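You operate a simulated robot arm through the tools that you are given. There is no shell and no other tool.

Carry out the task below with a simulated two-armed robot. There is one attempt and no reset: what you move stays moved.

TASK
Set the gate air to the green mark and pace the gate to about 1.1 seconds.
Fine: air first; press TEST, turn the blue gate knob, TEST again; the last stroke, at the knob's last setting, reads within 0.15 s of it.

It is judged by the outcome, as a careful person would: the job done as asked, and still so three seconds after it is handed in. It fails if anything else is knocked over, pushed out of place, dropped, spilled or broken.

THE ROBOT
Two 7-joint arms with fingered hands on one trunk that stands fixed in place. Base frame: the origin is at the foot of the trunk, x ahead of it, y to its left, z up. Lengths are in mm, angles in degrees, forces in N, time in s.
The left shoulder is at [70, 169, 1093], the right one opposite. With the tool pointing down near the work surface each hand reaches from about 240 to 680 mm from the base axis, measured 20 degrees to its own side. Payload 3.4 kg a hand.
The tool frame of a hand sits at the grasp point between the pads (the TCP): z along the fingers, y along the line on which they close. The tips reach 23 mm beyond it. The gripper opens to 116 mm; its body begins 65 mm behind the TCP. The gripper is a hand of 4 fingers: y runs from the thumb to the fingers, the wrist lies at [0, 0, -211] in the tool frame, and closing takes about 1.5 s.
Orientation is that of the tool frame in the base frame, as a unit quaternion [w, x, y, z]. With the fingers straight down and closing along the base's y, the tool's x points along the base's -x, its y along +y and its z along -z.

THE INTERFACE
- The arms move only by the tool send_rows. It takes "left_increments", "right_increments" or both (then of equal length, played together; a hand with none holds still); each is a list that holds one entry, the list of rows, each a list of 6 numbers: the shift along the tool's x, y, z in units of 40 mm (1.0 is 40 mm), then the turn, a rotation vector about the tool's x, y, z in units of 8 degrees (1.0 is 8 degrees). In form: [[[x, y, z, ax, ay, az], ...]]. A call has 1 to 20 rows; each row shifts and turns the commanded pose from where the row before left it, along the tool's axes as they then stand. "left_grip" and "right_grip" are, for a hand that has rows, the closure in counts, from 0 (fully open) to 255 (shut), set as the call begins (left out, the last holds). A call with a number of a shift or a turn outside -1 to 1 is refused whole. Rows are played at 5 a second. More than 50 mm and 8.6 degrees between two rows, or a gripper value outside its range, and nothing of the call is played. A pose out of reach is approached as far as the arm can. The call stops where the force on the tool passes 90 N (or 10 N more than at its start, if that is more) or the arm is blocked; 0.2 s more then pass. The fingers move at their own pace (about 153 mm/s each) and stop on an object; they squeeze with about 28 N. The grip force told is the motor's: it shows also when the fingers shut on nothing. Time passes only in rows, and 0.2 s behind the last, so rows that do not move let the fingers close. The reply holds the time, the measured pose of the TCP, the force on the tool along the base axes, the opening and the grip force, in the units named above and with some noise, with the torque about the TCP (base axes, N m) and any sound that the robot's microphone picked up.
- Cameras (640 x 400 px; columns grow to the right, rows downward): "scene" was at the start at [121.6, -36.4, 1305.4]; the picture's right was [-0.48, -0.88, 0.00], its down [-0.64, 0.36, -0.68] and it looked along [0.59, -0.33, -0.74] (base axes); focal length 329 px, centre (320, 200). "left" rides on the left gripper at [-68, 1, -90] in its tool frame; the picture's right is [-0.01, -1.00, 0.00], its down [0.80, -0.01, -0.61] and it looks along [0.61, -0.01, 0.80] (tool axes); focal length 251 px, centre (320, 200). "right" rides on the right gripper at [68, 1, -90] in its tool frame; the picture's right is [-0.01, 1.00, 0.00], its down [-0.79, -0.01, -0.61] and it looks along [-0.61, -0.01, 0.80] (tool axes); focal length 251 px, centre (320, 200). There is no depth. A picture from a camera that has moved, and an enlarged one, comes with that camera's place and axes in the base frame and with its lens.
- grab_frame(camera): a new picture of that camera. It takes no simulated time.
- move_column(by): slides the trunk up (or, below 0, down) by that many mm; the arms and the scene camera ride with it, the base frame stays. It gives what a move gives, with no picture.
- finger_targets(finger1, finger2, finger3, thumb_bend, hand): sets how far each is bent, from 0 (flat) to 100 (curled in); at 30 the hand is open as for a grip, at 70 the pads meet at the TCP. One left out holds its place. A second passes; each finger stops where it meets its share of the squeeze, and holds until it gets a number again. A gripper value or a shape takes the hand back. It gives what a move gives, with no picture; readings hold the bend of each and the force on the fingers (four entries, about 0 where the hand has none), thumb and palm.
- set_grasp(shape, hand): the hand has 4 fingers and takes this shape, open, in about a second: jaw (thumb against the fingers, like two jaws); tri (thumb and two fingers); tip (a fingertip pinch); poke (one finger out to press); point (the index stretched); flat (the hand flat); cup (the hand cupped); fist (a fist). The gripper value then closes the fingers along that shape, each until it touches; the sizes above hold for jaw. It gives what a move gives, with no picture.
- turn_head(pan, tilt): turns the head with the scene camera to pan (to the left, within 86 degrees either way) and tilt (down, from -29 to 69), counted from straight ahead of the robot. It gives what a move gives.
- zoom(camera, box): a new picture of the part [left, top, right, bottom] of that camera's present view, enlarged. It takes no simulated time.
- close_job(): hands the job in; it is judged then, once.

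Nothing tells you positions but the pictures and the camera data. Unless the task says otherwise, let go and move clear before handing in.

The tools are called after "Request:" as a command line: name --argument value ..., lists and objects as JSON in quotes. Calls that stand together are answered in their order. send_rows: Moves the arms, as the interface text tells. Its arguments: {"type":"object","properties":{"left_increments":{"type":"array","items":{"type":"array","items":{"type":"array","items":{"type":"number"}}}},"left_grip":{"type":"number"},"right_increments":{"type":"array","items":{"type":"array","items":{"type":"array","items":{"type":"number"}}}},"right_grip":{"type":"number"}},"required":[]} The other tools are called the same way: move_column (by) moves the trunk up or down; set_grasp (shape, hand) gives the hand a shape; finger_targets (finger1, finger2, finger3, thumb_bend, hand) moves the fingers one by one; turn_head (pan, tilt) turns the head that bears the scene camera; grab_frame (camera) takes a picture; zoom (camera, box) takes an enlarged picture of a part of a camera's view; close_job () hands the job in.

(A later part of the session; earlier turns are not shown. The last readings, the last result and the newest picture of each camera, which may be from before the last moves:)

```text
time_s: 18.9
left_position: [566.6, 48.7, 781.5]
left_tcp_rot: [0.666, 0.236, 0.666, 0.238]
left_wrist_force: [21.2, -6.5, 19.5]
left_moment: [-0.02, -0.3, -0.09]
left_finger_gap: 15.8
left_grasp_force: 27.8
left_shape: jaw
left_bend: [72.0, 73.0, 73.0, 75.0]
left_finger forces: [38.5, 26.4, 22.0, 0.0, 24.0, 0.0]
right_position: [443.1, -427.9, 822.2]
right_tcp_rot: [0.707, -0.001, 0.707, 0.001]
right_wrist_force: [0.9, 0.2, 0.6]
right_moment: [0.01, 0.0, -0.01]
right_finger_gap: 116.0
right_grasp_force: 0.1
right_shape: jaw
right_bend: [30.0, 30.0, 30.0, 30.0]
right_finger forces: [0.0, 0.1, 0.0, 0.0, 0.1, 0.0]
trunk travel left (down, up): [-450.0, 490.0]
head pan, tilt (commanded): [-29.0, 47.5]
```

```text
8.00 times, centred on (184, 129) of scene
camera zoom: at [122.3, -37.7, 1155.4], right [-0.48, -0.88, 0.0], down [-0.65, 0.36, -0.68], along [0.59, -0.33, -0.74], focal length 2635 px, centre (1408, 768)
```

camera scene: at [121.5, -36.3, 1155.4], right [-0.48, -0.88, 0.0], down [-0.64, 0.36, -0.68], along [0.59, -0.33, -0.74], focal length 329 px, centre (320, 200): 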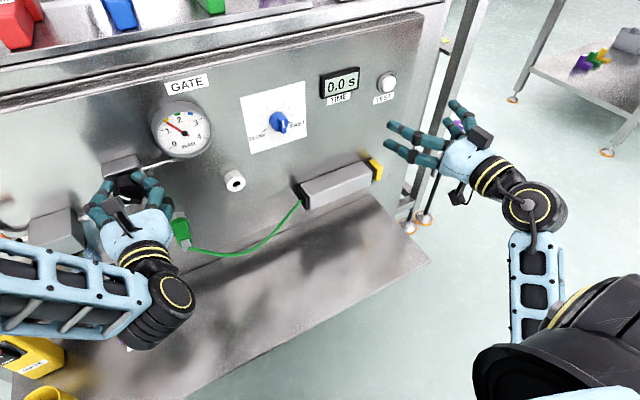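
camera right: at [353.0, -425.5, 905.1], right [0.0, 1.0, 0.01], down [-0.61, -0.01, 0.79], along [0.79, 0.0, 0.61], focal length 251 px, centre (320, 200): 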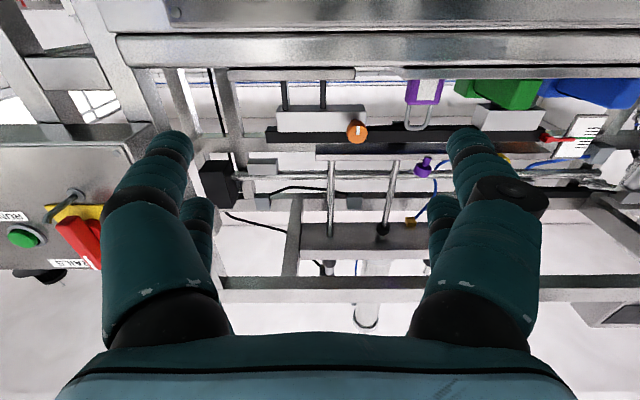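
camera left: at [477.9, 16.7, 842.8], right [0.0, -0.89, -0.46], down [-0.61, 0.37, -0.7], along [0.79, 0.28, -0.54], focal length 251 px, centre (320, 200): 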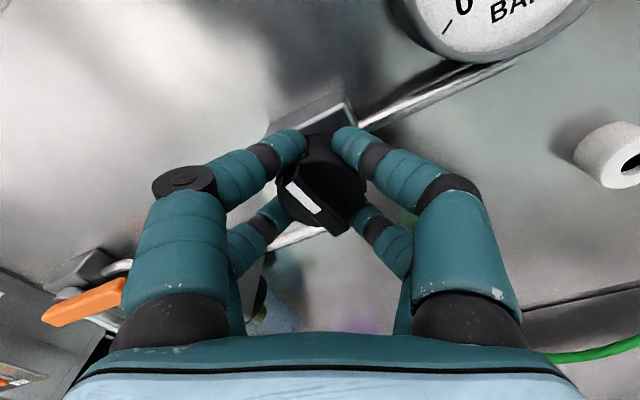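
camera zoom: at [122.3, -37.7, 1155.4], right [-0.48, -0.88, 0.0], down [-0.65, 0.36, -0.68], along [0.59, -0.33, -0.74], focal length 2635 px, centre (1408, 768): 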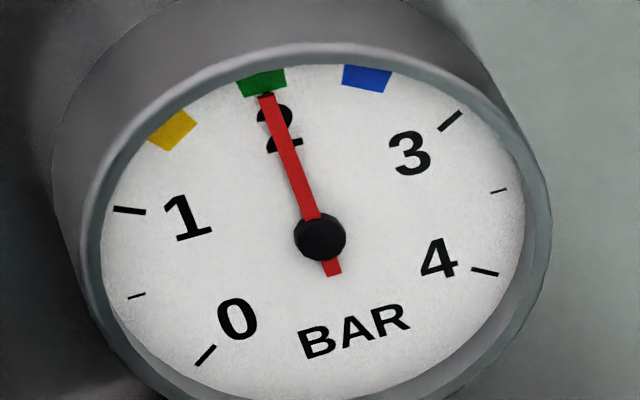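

The needle is on green, perhaps 1° shy of centre. A tiny nudge, then release and check.

Request:
send_rows --left_increments '[[[0, 0, 0, 0, 0, 0.1], [0, 0, 0, 0, 0, 0], [0, 0, 0, 0, 0, 0]]]'

Request:
zoom --camera "scene" --box '[144, 104, 224, 154]'

Request:
send_rows --left_increments '[[[0, 0, 0, 0, 0, 0], [0, 0, 0, 0, 0, 0], [0, 0, 0, 0, 0, 0], [0, 0, 0, 0, 0, 0], [0, 0, 0, 0, 0, 0]]]' --left_grip 80

Request:
zoom --camera "scene" --box '[144, 104, 224, 154]'

Request:
grab_frame --camera "left"

```text
time_s: 19.6
left_position: [569.1, 48.9, 781.0]
left_tcp_rot: [0.664, 0.242, 0.665, 0.243]
left_wrist_force: [21.0, -7.9, 20.0]
left_moment: [0.01, -0.36, -0.11]
left_finger_gap: 15.5
left_grasp_force: 27.9
left_shape: jaw
left_bend: [72.0, 73.0, 73.0, 75.0]
left_finger forces: [39.6, 26.4, 21.4, 0.1, 24.0, 0.0]
right_position: [443.2, -427.7, 822.5]
right_tcp_rot: [0.706, -0.001, 0.708, 0.002]
right_wrist_force: [0.7, -0.2, 0.0]
right_moment: [-0.01, 0.01, -0.02]
right_finger_gap: 115.6
right_grasp_force: 0.0
right_shape: jaw
right_bend: [30.0, 30.0, 30.0, 30.0]
right_finger forces: [0.0, 0.1, 0.0, 0.0, 0.1, 0.0]
trunk travel left (down, up): [-450.0, 490.0]
head pan, tilt (commanded): [-29.0, 47.5]
```

```text
8.00 times, centred on (184, 129) of scene
camera zoom: at [122.2, -37.9, 1155.4], right [-0.48, -0.88, 0.0], down [-0.65, 0.36, -0.68], along [0.59, -0.33, -0.74], focal length 2635 px, centre (1408, 768)
```

zoom: 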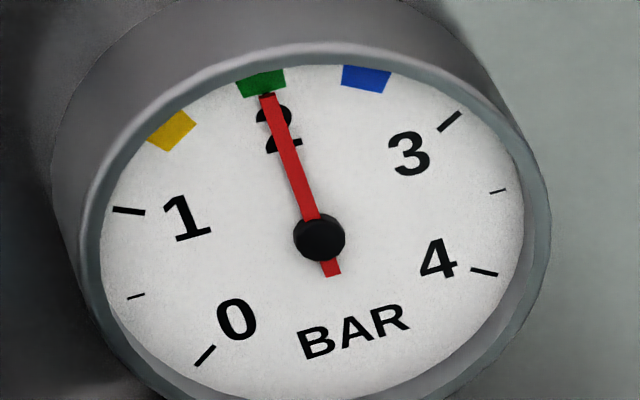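

```text
time_s: 20.9
left_position: [567.6, 49.9, 781.4]
left_tcp_rot: [0.664, 0.24, 0.665, 0.243]
left_wrist_force: [0.5, 0.2, 0.3]
left_moment: [-0.03, -0.01, 0.02]
left_finger_gap: 79.0
left_grasp_force: 0.0
left_shape: jaw
left_bend: [68.0, 68.0, 68.0, 68.0]
left_finger forces: [0.0, 0.0, 0.0, 0.0, 0.0, 0.0]
right_position: [443.4, -427.0, 822.7]
right_tcp_rot: [0.707, -0.001, 0.707, 0.001]
right_wrist_force: [-0.6, 0.1, -0.3]
right_moment: [0.03, -0.01, 0.01]
right_finger_gap: 115.9
right_grasp_force: 0.1
right_shape: jaw
right_bend: [30.0, 30.0, 30.0, 30.0]
right_finger forces: [0.1, 0.1, 0.0, 0.0, 0.0, 0.0]
trunk travel left (down, up): [-450.0, 490.0]
head pan, tilt (commanded): [-29.0, 47.5]
```

```text
8.00 times, centred on (184, 129) of scene
camera zoom: at [121.5, -36.3, 1155.4], right [-0.48, -0.88, 0.0], down [-0.64, 0.36, -0.68], along [0.59, -0.33, -0.74], focal length 2635 px, centre (1408, 768)
```

zoom: 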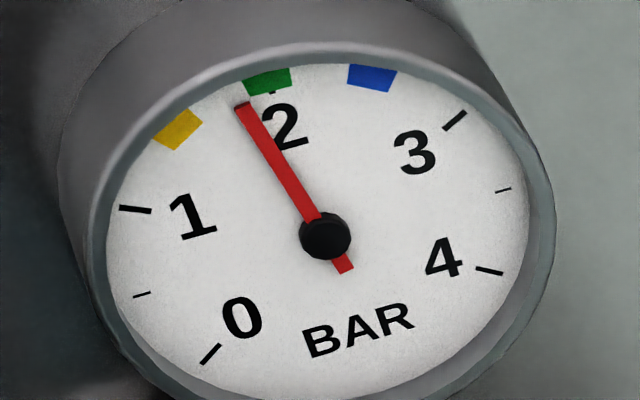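

```text
taken
camera left: at [477.1, 5.6, 834.2], right [0.0, -0.77, -0.64], down [-0.61, 0.5, -0.61], along [0.79, 0.39, -0.47], focal length 251 px, centre (320, 200)
```

left: 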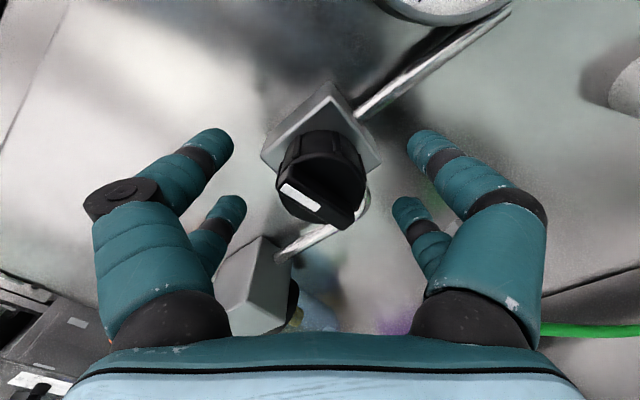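

Releasing moved the needle back about 10°. I'll check whether it's still drifting or that was just the fingers dragging the knob as they opened.

Request:
send_rows --left_increments '[[[0, 0, 0, 0, 0, 0], [0, 0, 0, 0, 0, 0], [0, 0, 0, 0, 0, 0], [0, 0, 0, 0, 0, 0], [0, 0, 0, 0, 0, 0]]]'

Request:
zoom --camera "scene" --box '[144, 104, 224, 154]'

Request:
zoom --camera "left" --box '[240, 120, 400, 240]'

```text
time_s: 22.1
left_position: [567.0, 50.5, 782.1]
left_tcp_rot: [0.664, 0.241, 0.665, 0.243]
left_wrist_force: [-1.2, 0.1, -0.3]
left_moment: [0.03, -0.01, 0.0]
left_finger_gap: 79.3
left_grasp_force: 0.0
left_shape: jaw
left_bend: [68.0, 68.0, 68.0, 68.0]
left_finger forces: [0.0, 0.0, 0.0, 0.0, 0.1, 0.0]
right_position: [443.9, -425.3, 824.0]
right_tcp_rot: [0.707, -0.002, 0.707, 0.0]
right_wrist_force: [0.4, 0.1, 0.2]
right_moment: [0.0, 0.02, -0.01]
right_finger_gap: 115.4
right_grasp_force: 0.1
right_shape: jaw
right_bend: [30.0, 30.0, 30.0, 30.0]
right_finger forces: [0.0, 0.0, 0.0, 0.0, 0.0, 0.0]
trunk travel left (down, up): [-450.0, 490.0]
head pan, tilt (commanded): [-29.0, 47.5]
```

```text
8.00 times, centred on (184, 129) of scene
camera zoom: at [121.5, -36.3, 1155.5], right [-0.48, -0.88, 0.0], down [-0.64, 0.36, -0.68], along [0.59, -0.33, -0.74], focal length 2635 px, centre (1408, 768)
```

zoom: 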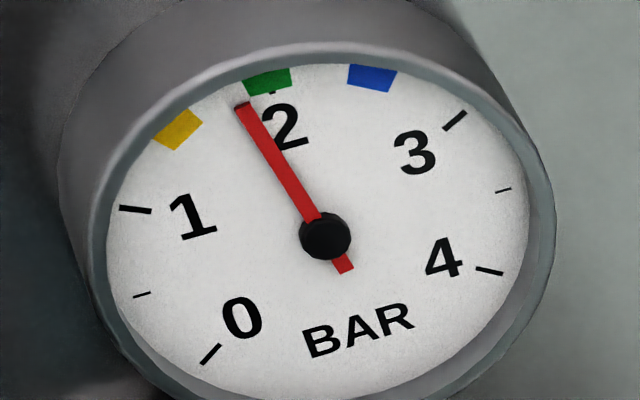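

```text
3.33 times, centred on (320, 180) of left
camera zoom: at [477.2, 5.5, 834.3], right [0.0, -0.77, -0.64], down [-0.61, 0.5, -0.61], along [0.79, 0.39, -0.47], focal length 838 px, centre (320, 267)
```

zoom: 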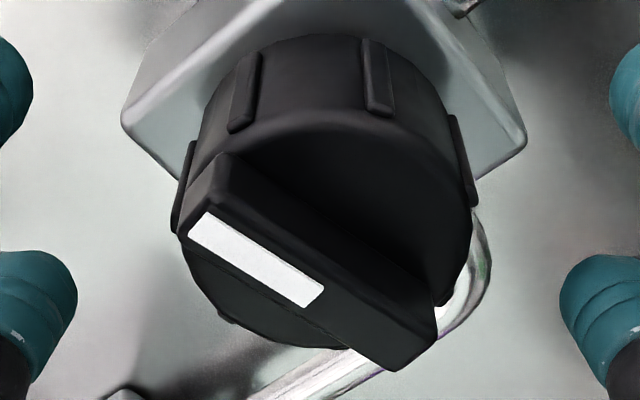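

It's stable, so opening dragged the knob. I'll regrip where I am and see what gripping alone does to the needle.

Request:
send_rows --left_increments '[[[0, 0, 0, 0, 0, 0], [0, 0, 0, 0, 0, 0], [0, 0, 0, 0, 0, 0], [0, 0, 0, 0, 0, 0], [0, 0, 0, 0, 0, 0], [0, 0, 0, 0, 0, 0]]]' --left_grip 215

Request:
zoom --camera "scene" --box '[144, 104, 224, 154]'

Request:
send_rows --left_increments '[[[0, 0, 0, 0, 0, 0], [0, 0, 0, 0, 0, 0], [0, 0, 0, 0, 0, 0], [0, 0, 0, 0, 0, 0]]]' --left_grip 255

Request:
zoom --camera "scene" --box '[144, 104, 224, 154]'

Request:
zoom --camera "left" --box '[240, 100, 400, 240]'

```text
time_s: 23.4
left_position: [567.6, 48.5, 781.3]
left_tcp_rot: [0.664, 0.239, 0.665, 0.244]
left_wrist_force: [4.1, 0.4, 3.2]
left_moment: [-0.04, -0.03, 0.04]
left_finger_gap: 17.8
left_grasp_force: 28.0
left_shape: jaw
left_bend: [73.0, 73.0, 73.0, 76.0]
left_finger forces: [27.9, 27.3, 29.5, 0.0, 23.4, 0.0]
right_position: [442.9, -427.0, 823.2]
right_tcp_rot: [0.707, -0.002, 0.707, 0.001]
right_wrist_force: [-0.2, 0.3, 0.9]
right_moment: [0.05, 0.02, 0.01]
right_finger_gap: 115.8
right_grasp_force: 0.1
right_shape: jaw
right_bend: [30.0, 30.0, 30.0, 30.0]
right_finger forces: [0.1, 0.1, 0.1, 0.0, 0.0, 0.0]
trunk travel left (down, up): [-450.0, 490.0]
head pan, tilt (commanded): [-29.0, 47.5]
```

```text
8.00 times, centred on (184, 129) of scene
camera zoom: at [121.9, -36.3, 1155.4], right [-0.48, -0.88, 0.0], down [-0.65, 0.36, -0.68], along [0.59, -0.33, -0.74], focal length 2635 px, centre (1408, 768)
```

zoom: 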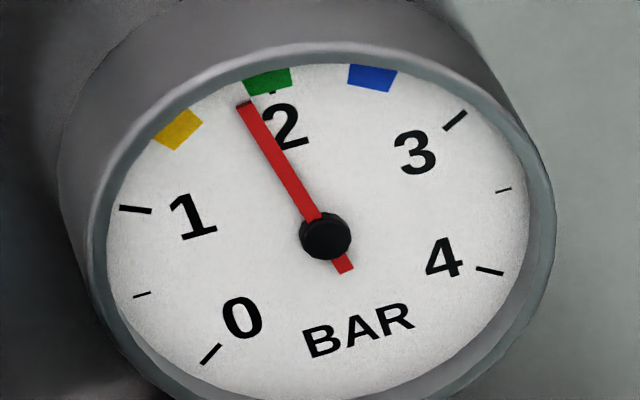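

```text
time_s: 24.4
left_position: [567.8, 51.3, 781.6]
left_tcp_rot: [0.664, 0.24, 0.665, 0.244]
left_wrist_force: [5.6, 0.2, 3.7]
left_moment: [0.0, -0.06, 0.08]
left_finger_gap: 17.4
left_grasp_force: 27.9
left_shape: jaw
left_bend: [73.0, 73.0, 73.0, 76.0]
left_finger forces: [28.3, 27.5, 28.9, 0.0, 23.5, 0.1]
right_position: [442.9, -426.5, 822.9]
right_tcp_rot: [0.707, 0.0, 0.707, 0.0]
right_wrist_force: [0.5, 0.2, 0.0]
right_moment: [0.01, 0.02, 0.01]
right_finger_gap: 115.8
right_grasp_force: 0.0
right_shape: jaw
right_bend: [30.0, 30.0, 30.0, 30.0]
right_finger forces: [0.1, 0.0, 0.1, 0.0, 0.1, 0.0]
trunk travel left (down, up): [-450.0, 490.0]
head pan, tilt (commanded): [-29.0, 47.5]
```

```text
8.00 times, centred on (184, 129) of scene
camera zoom: at [121.8, -36.3, 1155.4], right [-0.48, -0.88, 0.0], down [-0.65, 0.36, -0.68], along [0.59, -0.33, -0.74], focal length 2635 px, centre (1408, 768)
```

zoom: 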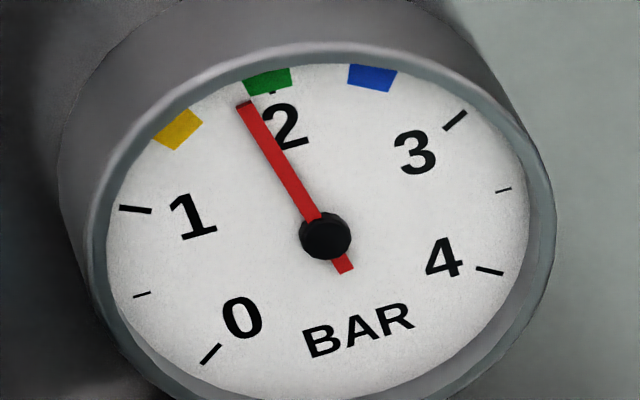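

```text
2.86 times, centred on (320, 170) of left
camera zoom: at [477.5, 5.6, 834.3], right [0.0, -0.77, -0.64], down [-0.61, 0.5, -0.61], along [0.79, 0.39, -0.47], focal length 718 px, centre (320, 286)
```

zoom: 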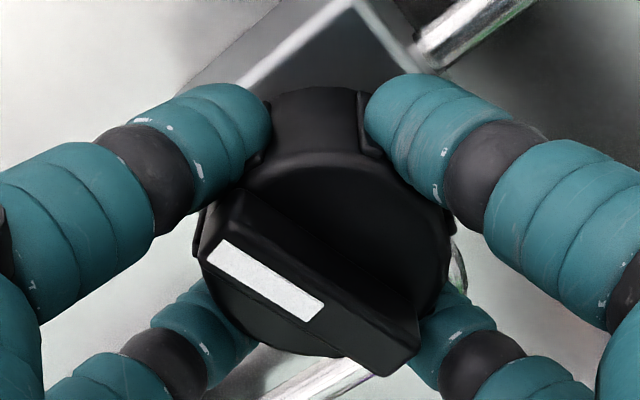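

Gripping alone leaves the needle steady. I'll turn 10° more and then open in small steps, watching the needle.

Request:
send_rows --left_increments '[[[0, 0, 0, 0, 0, 0.4], [0, 0, 0, 0, 0, 0.4], [0, 0, 0, 0, 0, 0.5], [0, 0, 0, 0, 0, 0], [0, 0, 0, 0, 0, 0]]]'

Request:
zoom --camera "scene" --box '[144, 104, 224, 154]'

Request:
send_rows --left_increments '[[[0, 0, 0, 0, 0, 0], [0, 0, 0, 0, 0, 0], [0, 0, 0, 0, 0, 0]]]' --left_grip 208

Request:
zoom --camera "scene" --box '[144, 104, 224, 154]'

```text
time_s: 25.6
left_position: [566.9, 50.3, 781.5]
left_tcp_rot: [0.639, 0.299, 0.641, 0.302]
left_wrist_force: [6.4, -0.1, 4.3]
left_moment: [-0.02, -0.04, 0.06]
left_finger_gap: 17.6
left_grasp_force: 27.0
left_shape: jaw
left_bend: [73.0, 73.0, 73.0, 76.0]
left_finger forces: [28.6, 27.7, 28.7, 0.1, 23.3, 0.1]
right_position: [441.8, -426.2, 823.4]
right_tcp_rot: [0.707, -0.002, 0.708, 0.0]
right_wrist_force: [0.2, -0.4, -0.4]
right_moment: [-0.02, -0.03, 0.01]
right_finger_gap: 115.9
right_grasp_force: 0.1
right_shape: jaw
right_bend: [30.0, 30.0, 30.0, 30.0]
right_finger forces: [0.1, 0.1, 0.0, 0.0, 0.0, 0.1]
trunk travel left (down, up): [-450.0, 490.0]
head pan, tilt (commanded): [-29.0, 47.5]
```

```text
8.00 times, centred on (184, 129) of scene
camera zoom: at [121.9, -36.4, 1155.4], right [-0.48, -0.88, 0.0], down [-0.65, 0.36, -0.68], along [0.59, -0.33, -0.74], focal length 2635 px, centre (1408, 768)
```

zoom: 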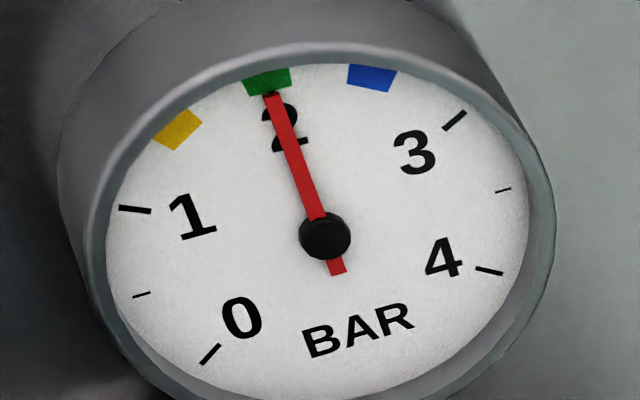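

```text
time_s: 26.4
left_position: [566.4, 50.3, 781.0]
left_tcp_rot: [0.639, 0.3, 0.641, 0.301]
left_wrist_force: [-0.3, -0.4, -1.3]
left_moment: [-0.02, 0.01, 0.01]
left_finger_gap: 21.9
left_grasp_force: 0.0
left_shape: jaw
left_bend: [73.0, 72.0, 72.0, 76.0]
left_finger forces: [1.0, 1.4, 2.2, 0.0, 2.0, 0.0]
right_position: [442.3, -426.7, 822.6]
right_tcp_rot: [0.707, 0.0, 0.707, 0.0]
right_wrist_force: [1.0, -0.5, -0.1]
right_moment: [-0.01, -0.03, 0.01]
right_finger_gap: 116.0
right_grasp_force: 0.0
right_shape: jaw
right_bend: [30.0, 30.0, 30.0, 30.0]
right_finger forces: [0.0, 0.0, 0.0, 0.1, 0.0, 0.0]
trunk travel left (down, up): [-450.0, 490.0]
head pan, tilt (commanded): [-29.0, 47.5]
```

```text
8.00 times, centred on (184, 129) of scene
camera zoom: at [121.5, -36.4, 1155.4], right [-0.48, -0.88, 0.0], down [-0.64, 0.36, -0.68], along [0.59, -0.33, -0.74], focal length 2635 px, centre (1408, 768)
```

zoom: 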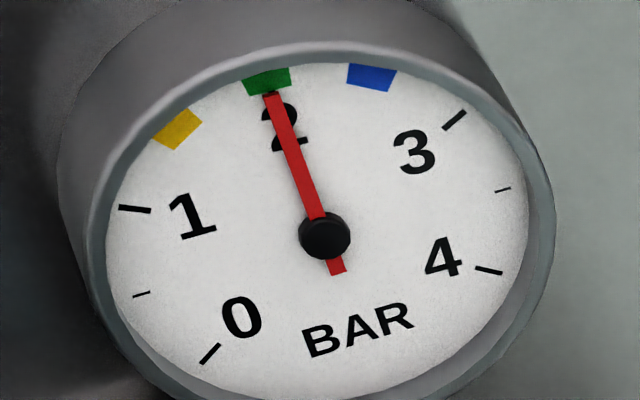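

The needle is on green and stays there with the grip relaxed. Opening further in steps.

Request:
send_rows --left_increments '[[[0, 0, 0, 0, 0, 0], [0, 0, 0, 0, 0, 0]]]' --left_grip 200

Request:
send_rows --left_increments '[[[0, 0, 0, 0, 0, 0], [0, 0, 0, 0, 0, 0]]]' --left_grip 185

Request:
send_rows --left_increments '[[[0, 0, 0, 0, 0, 0], [0, 0, 0, 0, 0, 0], [0, 0, 0, 0, 0, 0]]]' --left_grip 90

Request:
zoom --camera "scene" --box '[144, 104, 224, 154]'

Request:
grab_frame --camera "left"

```text
time_s: 27.1
left_position: [567.7, 49.2, 781.5]
left_tcp_rot: [0.639, 0.299, 0.641, 0.302]
left_wrist_force: [-0.6, 0.0, -0.9]
left_moment: [0.0, 0.05, 0.02]
left_finger_gap: 24.8
left_grasp_force: 0.0
left_shape: jaw
left_bend: [73.0, 73.0, 73.0, 76.0]
left_finger forces: [0.0, 0.3, 1.3, 0.0, 0.7, 0.0]
right_position: [443.0, -425.8, 823.6]
right_tcp_rot: [0.707, -0.001, 0.707, -0.001]
right_wrist_force: [0.3, -0.1, 0.6]
right_moment: [-0.02, 0.0, 0.01]
right_finger_gap: 116.1
right_grasp_force: 0.1
right_shape: jaw
right_bend: [30.0, 30.0, 30.0, 30.0]
right_finger forces: [0.1, 0.0, 0.0, 0.0, 0.1, 0.0]
trunk travel left (down, up): [-450.0, 490.0]
head pan, tilt (commanded): [-29.0, 47.5]
```

```text
time_s: 27.6
left_position: [567.1, 49.6, 781.9]
left_tcp_rot: [0.639, 0.3, 0.64, 0.302]
left_wrist_force: [-0.3, 0.0, -0.2]
left_moment: [-0.01, -0.01, -0.03]
left_finger_gap: 31.4
left_grasp_force: 0.2
left_shape: jaw
left_bend: [73.0, 73.0, 73.0, 77.0]
left_finger forces: [0.1, 0.1, 0.1, 0.2, 0.0, 0.1]
right_position: [442.2, -426.4, 823.0]
right_tcp_rot: [0.707, -0.001, 0.707, 0.001]
right_wrist_force: [0.3, -0.2, -0.1]
right_moment: [0.04, 0.03, -0.02]
right_finger_gap: 115.6
right_grasp_force: 0.1
right_shape: jaw
right_bend: [30.0, 30.0, 30.0, 30.0]
right_finger forces: [0.1, 0.0, 0.0, 0.1, 0.1, 0.1]
trunk travel left (down, up): [-450.0, 490.0]
head pan, tilt (commanded): [-29.0, 47.5]
```

```text
time_s: 28.4
left_position: [566.4, 50.5, 781.4]
left_tcp_rot: [0.639, 0.3, 0.641, 0.302]
left_wrist_force: [0.0, 0.5, 0.6]
left_moment: [0.03, 0.01, 0.02]
left_finger_gap: 74.7
left_grasp_force: 0.1
left_shape: jaw
left_bend: [70.0, 70.0, 70.0, 70.0]
left_finger forces: [0.0, 0.0, 0.0, 0.0, 0.0, 0.0]
right_position: [443.3, -427.1, 824.0]
right_tcp_rot: [0.707, 0.0, 0.707, 0.001]
right_wrist_force: [-0.5, 0.1, 0.2]
right_moment: [0.02, -0.02, 0.01]
right_finger_gap: 115.8
right_grasp_force: 0.1
right_shape: jaw
right_bend: [30.0, 30.0, 30.0, 30.0]
right_finger forces: [0.0, 0.1, 0.1, 0.1, 0.1, 0.1]
trunk travel left (down, up): [-450.0, 490.0]
head pan, tilt (commanded): [-29.0, 47.5]
```

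```text
8.00 times, centred on (184, 129) of scene
camera zoom: at [121.5, -36.3, 1155.5], right [-0.48, -0.88, 0.0], down [-0.64, 0.36, -0.68], along [0.59, -0.33, -0.74], focal length 2635 px, centre (1408, 768)
```

zoom: 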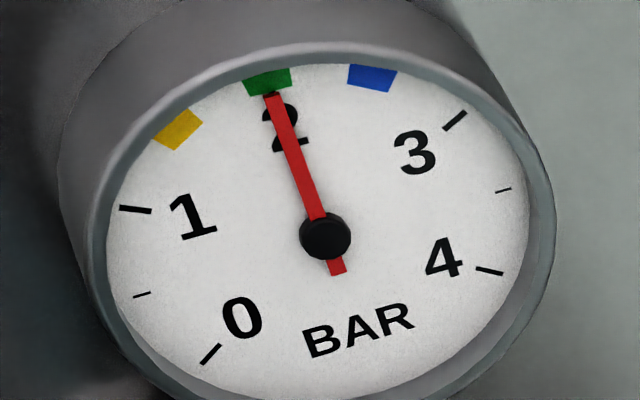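

```text
taken
camera left: at [477.1, -3.4, 825.6], right [0.0, -0.64, -0.76], down [-0.61, 0.61, -0.51], along [0.79, 0.47, -0.39], focal length 251 px, centre (320, 200)
```

left: 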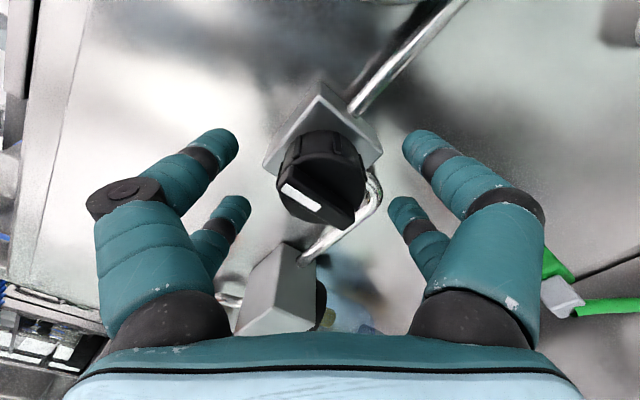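

The air is set: needle on the green mark with the hand off. Now backing the left hand straight out and unrolling it, and shaping the right hand to poke for TEST.

Request:
send_rows --left_increments '[[[0, 0, -0.5, 0, 0, 0], [0, 0, -0.8, 0, 0, 0], [0, 0, -1, 0, 0, 0], [0, 0, 0, 0, 0, -1], [0, 0, 0, 0, 0, -1], [0, 0, 0, 0, 0, -1], [0, 0, 0, 0, 0, -1], [0, 0, 0, 0, 0, -1], [0, 0, 0, 0, 0, -1], [0, 0, 0, 0, 0, -0.3]]]'

Request:
set_grasp --hand "right" --shape "poke"

Request:
grab_frame --camera "scene"

Request:
grab_frame --camera "right"

Request:
grab_frame --camera "left"

```text
time_s: 30.6
left_position: [475.8, 50.1, 781.1]
left_tcp_rot: [0.707, -0.001, 0.707, 0.0]
left_wrist_force: [-0.1, 0.0, 0.4]
left_moment: [0.02, 0.0, 0.05]
left_finger_gap: 74.6
left_grasp_force: 0.0
left_shape: jaw
left_bend: [70.0, 70.0, 70.0, 70.0]
left_finger forces: [0.0, 0.1, 0.0, 0.1, 0.0, 0.0]
right_position: [442.6, -426.6, 823.7]
right_tcp_rot: [0.707, 0.0, 0.707, 0.001]
right_wrist_force: [1.2, -0.5, 0.1]
right_moment: [-0.04, -0.01, 0.0]
right_finger_gap: 115.7
right_grasp_force: 0.1
right_shape: jaw
right_bend: [30.0, 30.0, 30.0, 30.0]
right_finger forces: [0.0, 0.1, 0.0, 0.1, 0.1, 0.0]
trunk travel left (down, up): [-450.0, 490.0]
head pan, tilt (commanded): [-29.0, 47.5]
```

```text
time_s: 31.6
left_position: [476.4, 49.0, 781.8]
left_tcp_rot: [0.707, 0.0, 0.708, 0.0]
left_wrist_force: [-0.2, 0.2, 0.9]
left_moment: [0.0, 0.01, 0.01]
left_finger_gap: 74.9
left_grasp_force: 0.1
left_shape: jaw
left_bend: [70.0, 70.0, 70.0, 70.0]
left_finger forces: [0.1, 0.1, 0.0, 0.0, 0.0, 0.0]
right_position: [443.3, -426.2, 823.6]
right_tcp_rot: [0.707, 0.0, 0.707, -0.001]
right_wrist_force: [0.4, -0.9, 0.6]
right_moment: [-0.02, 0.0, -0.01]
right_finger_gap: 0.0
right_grasp_force: 0.0
right_shape: poke
right_bend: [100.0, 100.0, 100.0, 28.0]
right_finger forces: [0.0, 0.0, 0.0, 0.1, 0.0, 0.0]
trunk travel left (down, up): [-450.0, 490.0]
head pan, tilt (commanded): [-29.0, 47.5]
```

```text
taken
camera scene: at [121.5, -36.3, 1155.5], right [-0.48, -0.88, 0.0], down [-0.64, 0.36, -0.68], along [0.59, -0.33, -0.74], focal length 329 px, centre (320, 200)
```

scene: 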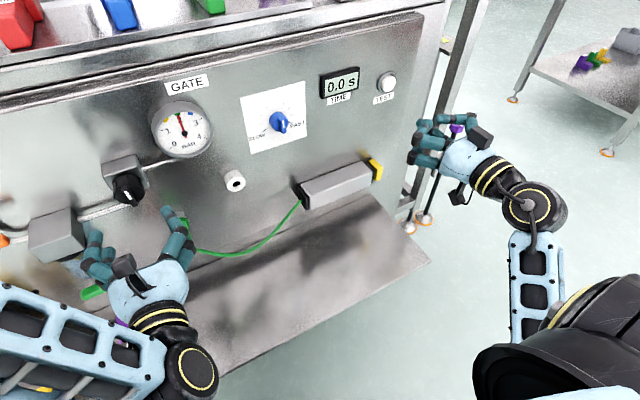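

```text
taken
camera right: at [352.9, -425.4, 755.2], right [0.0, 1.0, 0.01], down [-0.61, -0.01, 0.8], along [0.8, 0.0, 0.61], focal length 251 px, centre (320, 200)
```

right: 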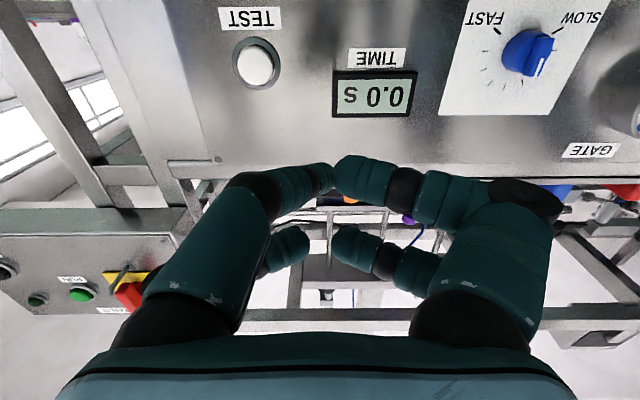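

```text
taken
camera left: at [385.3, 50.2, 849.4], right [0.0, -1.0, 0.01], down [-0.61, -0.01, -0.8], along [0.8, 0.0, -0.61], focal length 251 px, centre (320, 200)
```

left: 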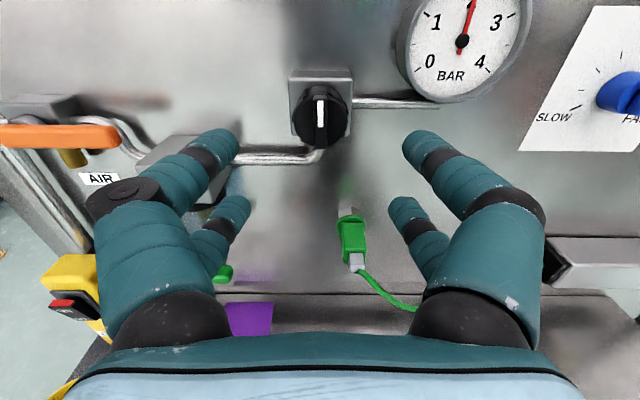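

The knob pointer is now vertical and the needle is on green. The poke shape still looks like a bunch of fingertips; I'll see how "point" looks.

Request:
zoom --camera "scene" --box '[390, 80, 530, 220]'

Request:
set_grasp --hand "right" --shape "point"

Request:
zoom --camera "scene" --box '[390, 80, 530, 220]'

Request:
grab_frame --camera "right"

```text
2.86 times, centred on (460, 150) of scene
camera zoom: at [121.5, -36.3, 1155.5], right [-0.48, -0.88, 0.0], down [-0.64, 0.36, -0.68], along [0.59, -0.33, -0.74], focal length 941 px, centre (-80, 343)
```

zoom: 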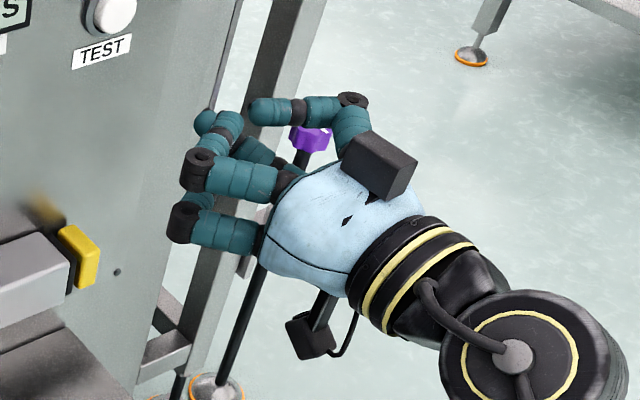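

```text
time_s: 32.5
left_position: [476.3, 49.7, 780.5]
left_tcp_rot: [0.708, 0.0, 0.706, 0.001]
left_wrist_force: [-0.4, -0.3, 0.6]
left_moment: [0.03, 0.0, 0.0]
left_finger_gap: 74.7
left_grasp_force: 0.0
left_shape: jaw
left_bend: [70.0, 70.0, 70.0, 70.0]
left_finger forces: [0.0, 0.1, 0.0, 0.0, 0.1, 0.1]
right_position: [442.8, -426.3, 823.0]
right_tcp_rot: [0.707, 0.001, 0.707, 0.0]
right_wrist_force: [0.1, -0.2, -0.4]
right_moment: [0.0, -0.02, 0.01]
right_finger_gap: 0.1
right_grasp_force: 0.1
right_shape: point
right_bend: [5.0, 82.0, 82.0, 31.0]
right_finger forces: [0.0, 0.0, 0.0, 0.1, 0.1, 0.0]
trunk travel left (down, up): [-450.0, 490.0]
head pan, tilt (commanded): [-29.0, 47.5]
```

```text
2.86 times, centred on (460, 150) of scene
camera zoom: at [121.5, -36.3, 1155.5], right [-0.48, -0.88, 0.0], down [-0.64, 0.36, -0.68], along [0.59, -0.33, -0.74], focal length 941 px, centre (-80, 343)
```

zoom: 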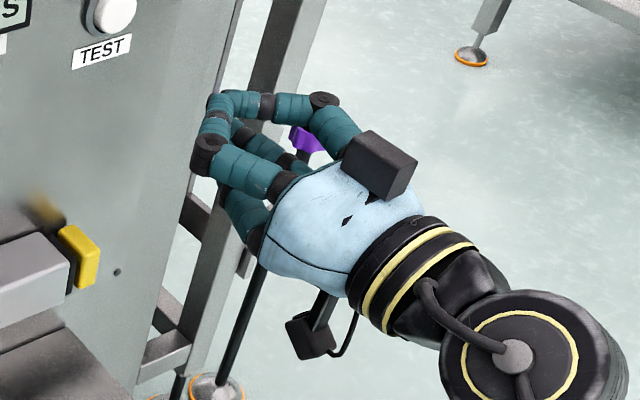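

```text
taken
camera right: at [352.9, -425.4, 755.1], right [0.0, 1.0, 0.01], down [-0.61, -0.01, 0.8], along [0.8, 0.0, 0.61], focal length 251 px, centre (320, 200)
```

right: 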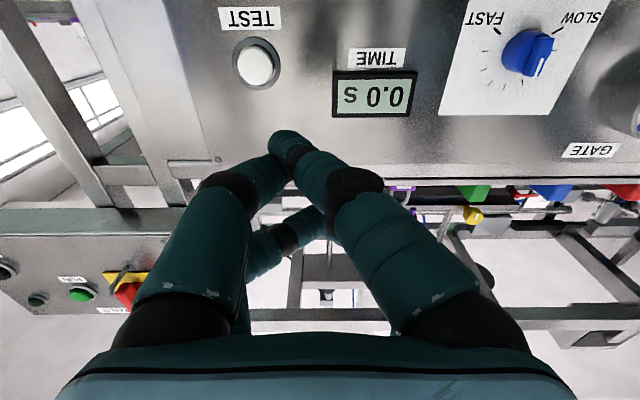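

Request:
zoom --camera "right" --box '[200, 0, 360, 110]'

Request:
zoom --camera "right" --box '[440, 0, 640, 130]'

Request:
zoom --camera "scene" --box '[230, 55, 410, 165]'

```text
3.64 times, centred on (280, 55) of right
camera zoom: at [352.9, -425.4, 755.1], right [0.0, 1.0, 0.01], down [-0.61, -0.01, 0.8], along [0.8, 0.0, 0.61], focal length 914 px, centre (466, 727)
```

zoom: 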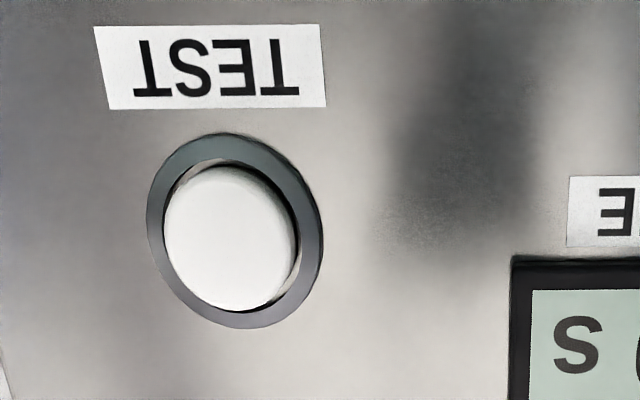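

```text
3.08 times, centred on (540, 65) of right
camera zoom: at [352.9, -425.4, 755.1], right [0.0, 1.0, 0.01], down [-0.61, -0.01, 0.8], along [0.8, 0.0, 0.61], focal length 774 px, centre (-357, 615)
```

zoom: 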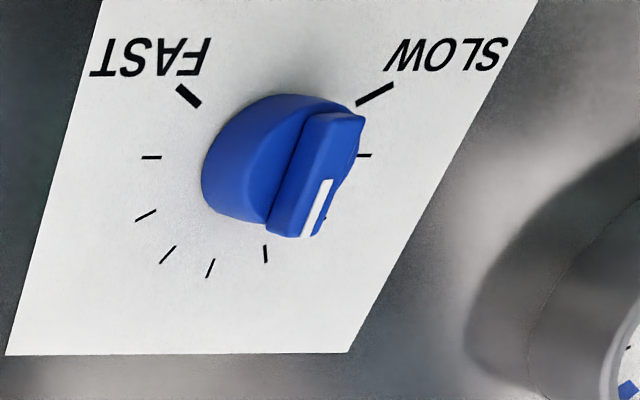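

```text
3.56 times, centred on (320, 110) of scene
camera zoom: at [121.5, -36.3, 1155.5], right [-0.48, -0.88, 0.0], down [-0.64, 0.36, -0.68], along [0.59, -0.33, -0.74], focal length 1171 px, centre (320, 520)
```

zoom: 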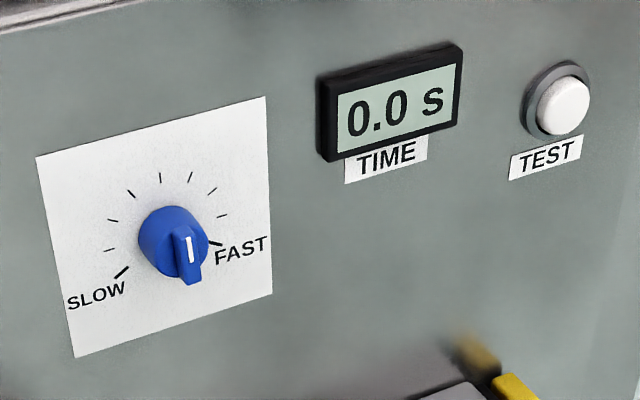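

The TEST cap is about 33 mm wide with its front near (634, -489, 799); the blue knob points to about 12 o'clock. I'll close the right hand into a beak (jaw shut) and bring it in front of the button, offset 20 mm up so the lower fingertip pair faces the cap.

Request:
set_grasp --hand "right" --shape "jaw"

Request:
send_rows --right_increments '[[[0, -0.8, 0.2, 0, 0, 0], [0, -0.8, 0.8, 0, 0, 0], [0, 0, 1, 0, 0, 0], [0.08, 0, 1, 0, 0, 0], [0, 0, 0.3, 0, 0, 0], [0, 0, 0, 0, 0, 0], [0, 0, 0, 0, 0, 0]]]' --right_grip 255

Request:
grab_frame --camera "right"

Request:
grab_frame --camera "scene"

```text
time_s: 33.4
left_position: [475.9, 50.1, 781.3]
left_tcp_rot: [0.708, -0.001, 0.707, 0.001]
left_wrist_force: [0.1, 0.2, 0.8]
left_moment: [0.02, -0.01, 0.0]
left_finger_gap: 74.6
left_grasp_force: 0.1
left_shape: jaw
left_bend: [70.0, 70.0, 70.0, 70.0]
left_finger forces: [0.0, 0.0, 0.0, 0.1, 0.0, 0.0]
right_position: [443.2, -427.5, 824.4]
right_tcp_rot: [0.707, -0.001, 0.707, 0.001]
right_wrist_force: [0.0, -0.3, 0.2]
right_moment: [0.0, -0.05, 0.0]
right_finger_gap: 116.2
right_grasp_force: 0.0
right_shape: jaw
right_bend: [30.0, 30.0, 30.0, 30.0]
right_finger forces: [0.0, 0.0, 0.1, 0.0, 0.0, 0.1]
trunk travel left (down, up): [-450.0, 490.0]
head pan, tilt (commanded): [-29.0, 47.5]
```

```text
time_s: 35.0
left_position: [477.4, 50.7, 780.1]
left_tcp_rot: [0.707, 0.0, 0.707, 0.0]
left_wrist_force: [0.0, 0.1, -0.1]
left_moment: [-0.02, -0.01, 0.0]
left_finger_gap: 74.7
left_grasp_force: 0.1
left_shape: jaw
left_bend: [70.0, 70.0, 70.0, 70.0]
left_finger forces: [0.0, 0.0, 0.1, 0.0, 0.0, 0.1]
right_position: [575.8, -490.2, 819.3]
right_tcp_rot: [0.707, -0.002, 0.707, 0.001]
right_wrist_force: [0.9, 0.8, 0.6]
right_moment: [-0.01, 0.01, 0.01]
right_finger_gap: 0.0
right_grasp_force: 27.3
right_shape: jaw
right_bend: [62.0, 62.0, 62.0, 62.0]
right_finger forces: [0.0, 0.1, 0.0, 0.0, 0.0, 0.1]
trunk travel left (down, up): [-450.0, 490.0]
head pan, tilt (commanded): [-29.0, 47.5]
```

```text
taken
camera right: at [485.9, -489.0, 750.4], right [0.0, 1.0, 0.01], down [-0.61, -0.01, 0.8], along [0.8, 0.0, 0.61], focal length 251 px, centre (320, 200)
```

right: 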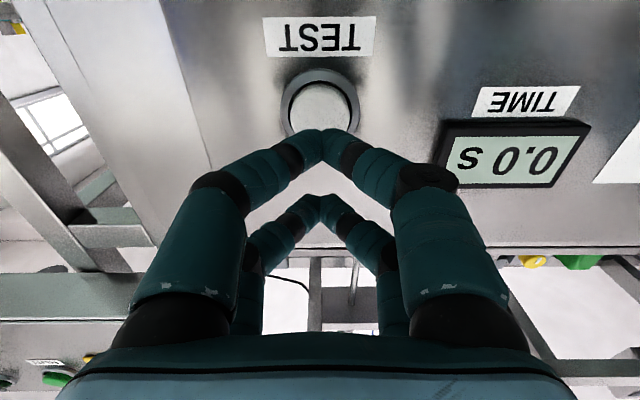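

```text
taken
camera scene: at [121.5, -36.3, 1155.5], right [-0.48, -0.88, 0.0], down [-0.64, 0.36, -0.68], along [0.59, -0.33, -0.74], focal length 329 px, centre (320, 200)
```

scene: 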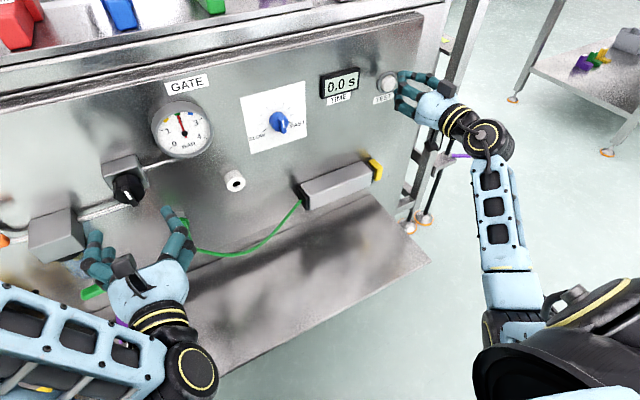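

Fingertip pair is centred in front of the cap, about 35 mm away. Advancing to near contact, then in small steps.

Request:
send_rows --right_increments '[[[0.06, 0, 0.4, 0, 0, 0], [0, 0, 0.25, 0, 0, 0], [0, 0, 0, 0, 0, 0]]]'

Request:
send_rows --right_increments '[[[0, 0, 0.1, 0, 0, 0], [0, 0, 0.1, 0, 0, 0], [0, 0, 0, 0, 0, 0]]]'

Request:
grab_frame --camera "right"

Request:
zoom --camera "scene" --box '[300, 40, 480, 150]'

```text
time_s: 35.8
left_position: [475.0, 50.7, 781.2]
left_tcp_rot: [0.708, -0.001, 0.707, 0.001]
left_wrist_force: [-0.4, -0.3, -1.1]
left_moment: [-0.05, -0.01, 0.01]
left_finger_gap: 74.9
left_grasp_force: 0.0
left_shape: jaw
left_bend: [70.0, 70.0, 70.0, 70.0]
left_finger forces: [0.0, 0.1, 0.0, 0.0, 0.0, 0.0]
right_position: [601.8, -490.3, 815.7]
right_tcp_rot: [0.707, -0.001, 0.707, 0.0]
right_wrist_force: [-1.7, 0.5, -0.1]
right_moment: [0.02, 0.05, 0.02]
right_finger_gap: 0.0
right_grasp_force: 27.7
right_shape: jaw
right_bend: [62.0, 62.0, 62.0, 62.0]
right_finger forces: [0.0, 0.0, 0.0, 0.0, 0.0, 0.1]
trunk travel left (down, up): [-450.0, 490.0]
head pan, tilt (commanded): [-29.0, 47.5]
heard: click
```

```text
time_s: 36.5
left_position: [473.7, 50.1, 781.5]
left_tcp_rot: [0.708, 0.0, 0.706, 0.0]
left_wrist_force: [0.1, 0.2, -0.2]
left_moment: [0.04, 0.03, -0.02]
left_finger_gap: 74.8
left_grasp_force: 0.1
left_shape: jaw
left_bend: [70.0, 70.0, 70.0, 70.0]
left_finger forces: [0.0, 0.0, 0.0, 0.0, 0.1, 0.1]
right_position: [606.3, -491.4, 818.7]
right_tcp_rot: [0.707, 0.0, 0.707, -0.001]
right_wrist_force: [-20.7, 2.8, -4.5]
right_moment: [0.06, 0.43, 0.19]
right_finger_gap: 0.0
right_grasp_force: 28.1
right_shape: jaw
right_bend: [63.0, 62.0, 62.0, 62.0]
right_finger forces: [0.0, 0.1, 0.0, 0.0, 0.0, 0.0]
trunk travel left (down, up): [-450.0, 490.0]
head pan, tilt (commanded): [-29.0, 47.5]
```

```text
taken
camera right: at [516.3, -490.1, 750.3], right [0.0, 1.0, 0.01], down [-0.61, -0.01, 0.79], along [0.79, 0.0, 0.61], focal length 251 px, centre (320, 200)
```

right: 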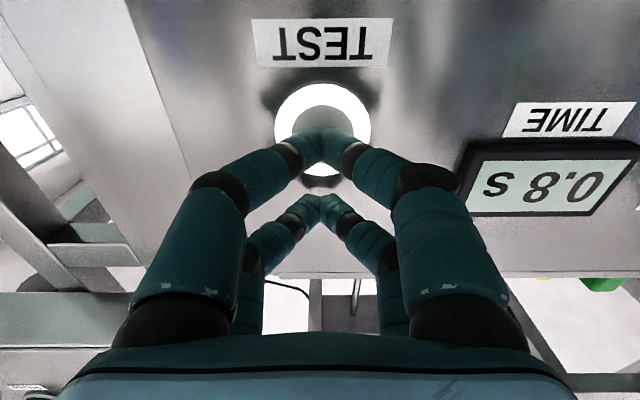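

```text
3.56 times, centred on (390, 95) of scene
camera zoom: at [118.4, -36.5, 1155.7], right [-0.48, -0.87, 0.0], down [-0.64, 0.36, -0.68], along [0.59, -0.33, -0.74], focal length 1171 px, centre (71, 573)
```

zoom: 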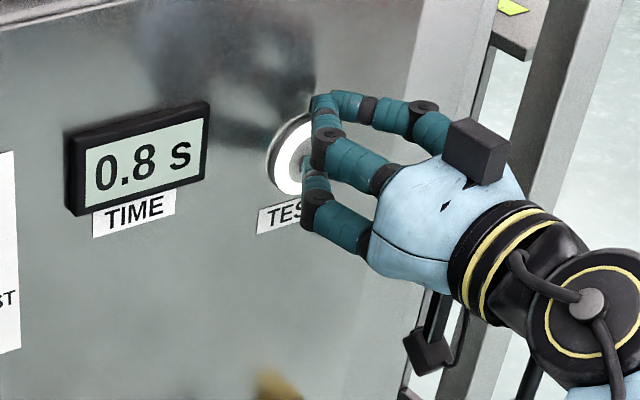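

A click was heard, the button ring lit and the display is running. Backing off the button and waiting for the final reading.

Request:
send_rows --right_increments '[[[0, 0, -0.5, 0, 0, 0], [0, 0, -0.75, 0, 0, 0], [0, 0, 0, 0, 0, 0], [0, 0, 0, 0, 0, 0], [0, 0, 0, 0, 0, 0]]]'

Request:
zoom --camera "scene" --box '[230, 40, 470, 190]'

```text
time_s: 37.8
left_position: [476.1, 49.8, 780.2]
left_tcp_rot: [0.707, -0.001, 0.707, 0.001]
left_wrist_force: [-0.1, 0.3, 0.6]
left_moment: [0.0, 0.0, -0.01]
left_finger_gap: 74.5
left_grasp_force: 0.1
left_shape: jaw
left_bend: [70.0, 70.0, 70.0, 70.0]
left_finger forces: [0.1, 0.0, 0.1, 0.1, 0.0, 0.0]
right_position: [558.3, -491.4, 815.8]
right_tcp_rot: [0.707, -0.002, 0.707, 0.001]
right_wrist_force: [-0.3, 0.3, 0.3]
right_moment: [0.02, 0.02, -0.02]
right_finger_gap: 0.0
right_grasp_force: 28.5
right_shape: jaw
right_bend: [63.0, 62.0, 62.0, 62.0]
right_finger forces: [0.1, 0.0, 0.0, 0.0, 0.0, 0.0]
trunk travel left (down, up): [-450.0, 490.0]
head pan, tilt (commanded): [-29.0, 47.5]
```

```text
2.67 times, centred on (350, 115) of scene
camera zoom: at [121.6, -36.4, 1155.4], right [-0.48, -0.88, 0.0], down [-0.64, 0.36, -0.68], along [0.59, -0.33, -0.74], focal length 878 px, centre (240, 427)
```

zoom: 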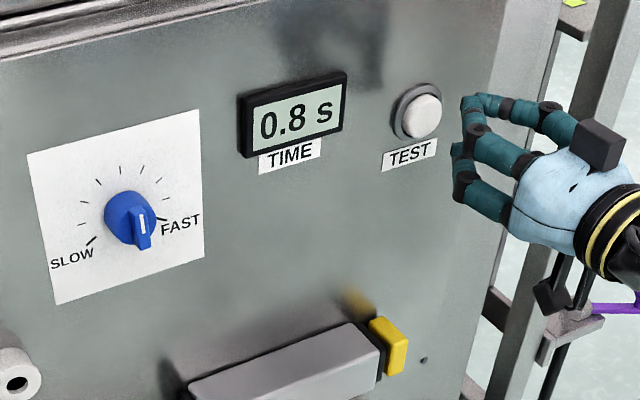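

The baseline reads 0.8 s; 1.1 s needs the knob turned toward SLOW (counter-clockwise). Moving the left hand across in front of the blue knob, keeping well back from the panel, with the right hand drawn back a little.

Request:
send_rows --left_increments '[[[0, -1, 0, 0, 0, 0], [-0.13, -1, 0, 0, 0, 0], [0, -1, 0, 0, 0, 0], [0, -1, 0, 0, 0, 0], [0, -1, 0, 0, 0, 0], [0, -1, 0, 0, 0, 0], [0, -1, 0, 0, 0, 0], [0, -0.08, 0, 0, 0, 0], [0, 0, 0, 0, 0, 0]]]'

Request:
grab_frame --camera "left"

Request:
grab_frame --camera "scene"

```text
time_s: 39.8
left_position: [488.1, -165.0, 814.5]
left_tcp_rot: [0.707, 0.001, 0.708, -0.001]
left_wrist_force: [-0.7, 0.2, 0.1]
left_moment: [0.02, -0.03, -0.03]
left_finger_gap: 74.6
left_grasp_force: 0.0
left_shape: jaw
left_bend: [70.0, 70.0, 70.0, 70.0]
left_finger forces: [0.0, 0.1, 0.0, 0.0, 0.0, 0.0]
left hand out of reach, approached as far as the arm can: row 6, 7
right_position: [558.8, -490.5, 816.0]
right_tcp_rot: [0.707, 0.001, 0.707, 0.0]
right_wrist_force: [-0.5, -0.2, 0.0]
right_moment: [-0.01, -0.01, 0.01]
right_finger_gap: 0.0
right_grasp_force: 27.9
right_shape: jaw
right_bend: [63.0, 62.0, 62.0, 62.0]
right_finger forces: [0.0, 0.1, 0.1, 0.1, 0.0, 0.0]
trunk travel left (down, up): [-450.0, 490.0]
head pan, tilt (commanded): [-29.0, 47.5]
```

```text
taken
camera left: at [396.9, -164.9, 883.3], right [0.0, -1.0, 0.01], down [-0.61, -0.01, -0.79], along [0.79, 0.0, -0.61], focal length 251 px, centre (320, 200)
```

left: 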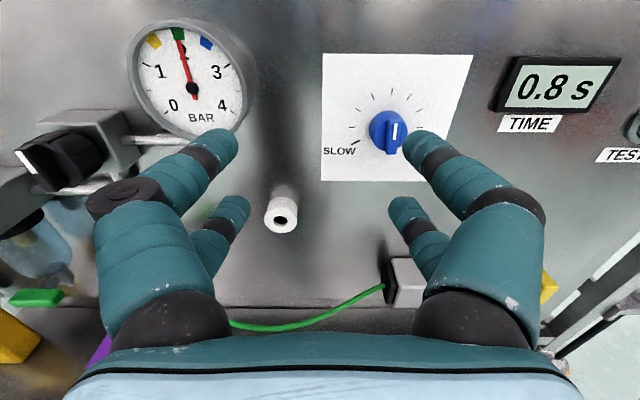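

```text
taken
camera scene: at [121.6, -36.4, 1155.4], right [-0.48, -0.88, 0.0], down [-0.64, 0.36, -0.68], along [0.59, -0.33, -0.74], focal length 329 px, centre (320, 200)
```

scene: 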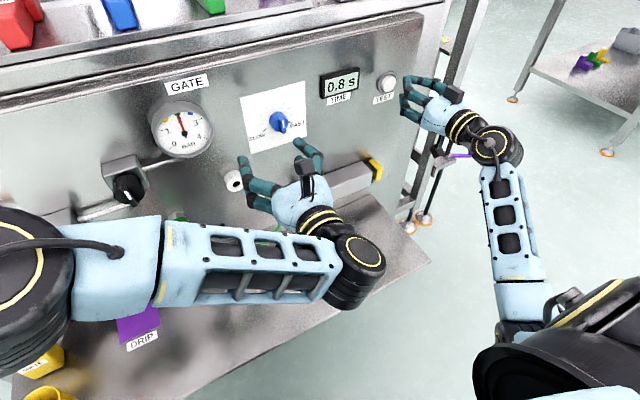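

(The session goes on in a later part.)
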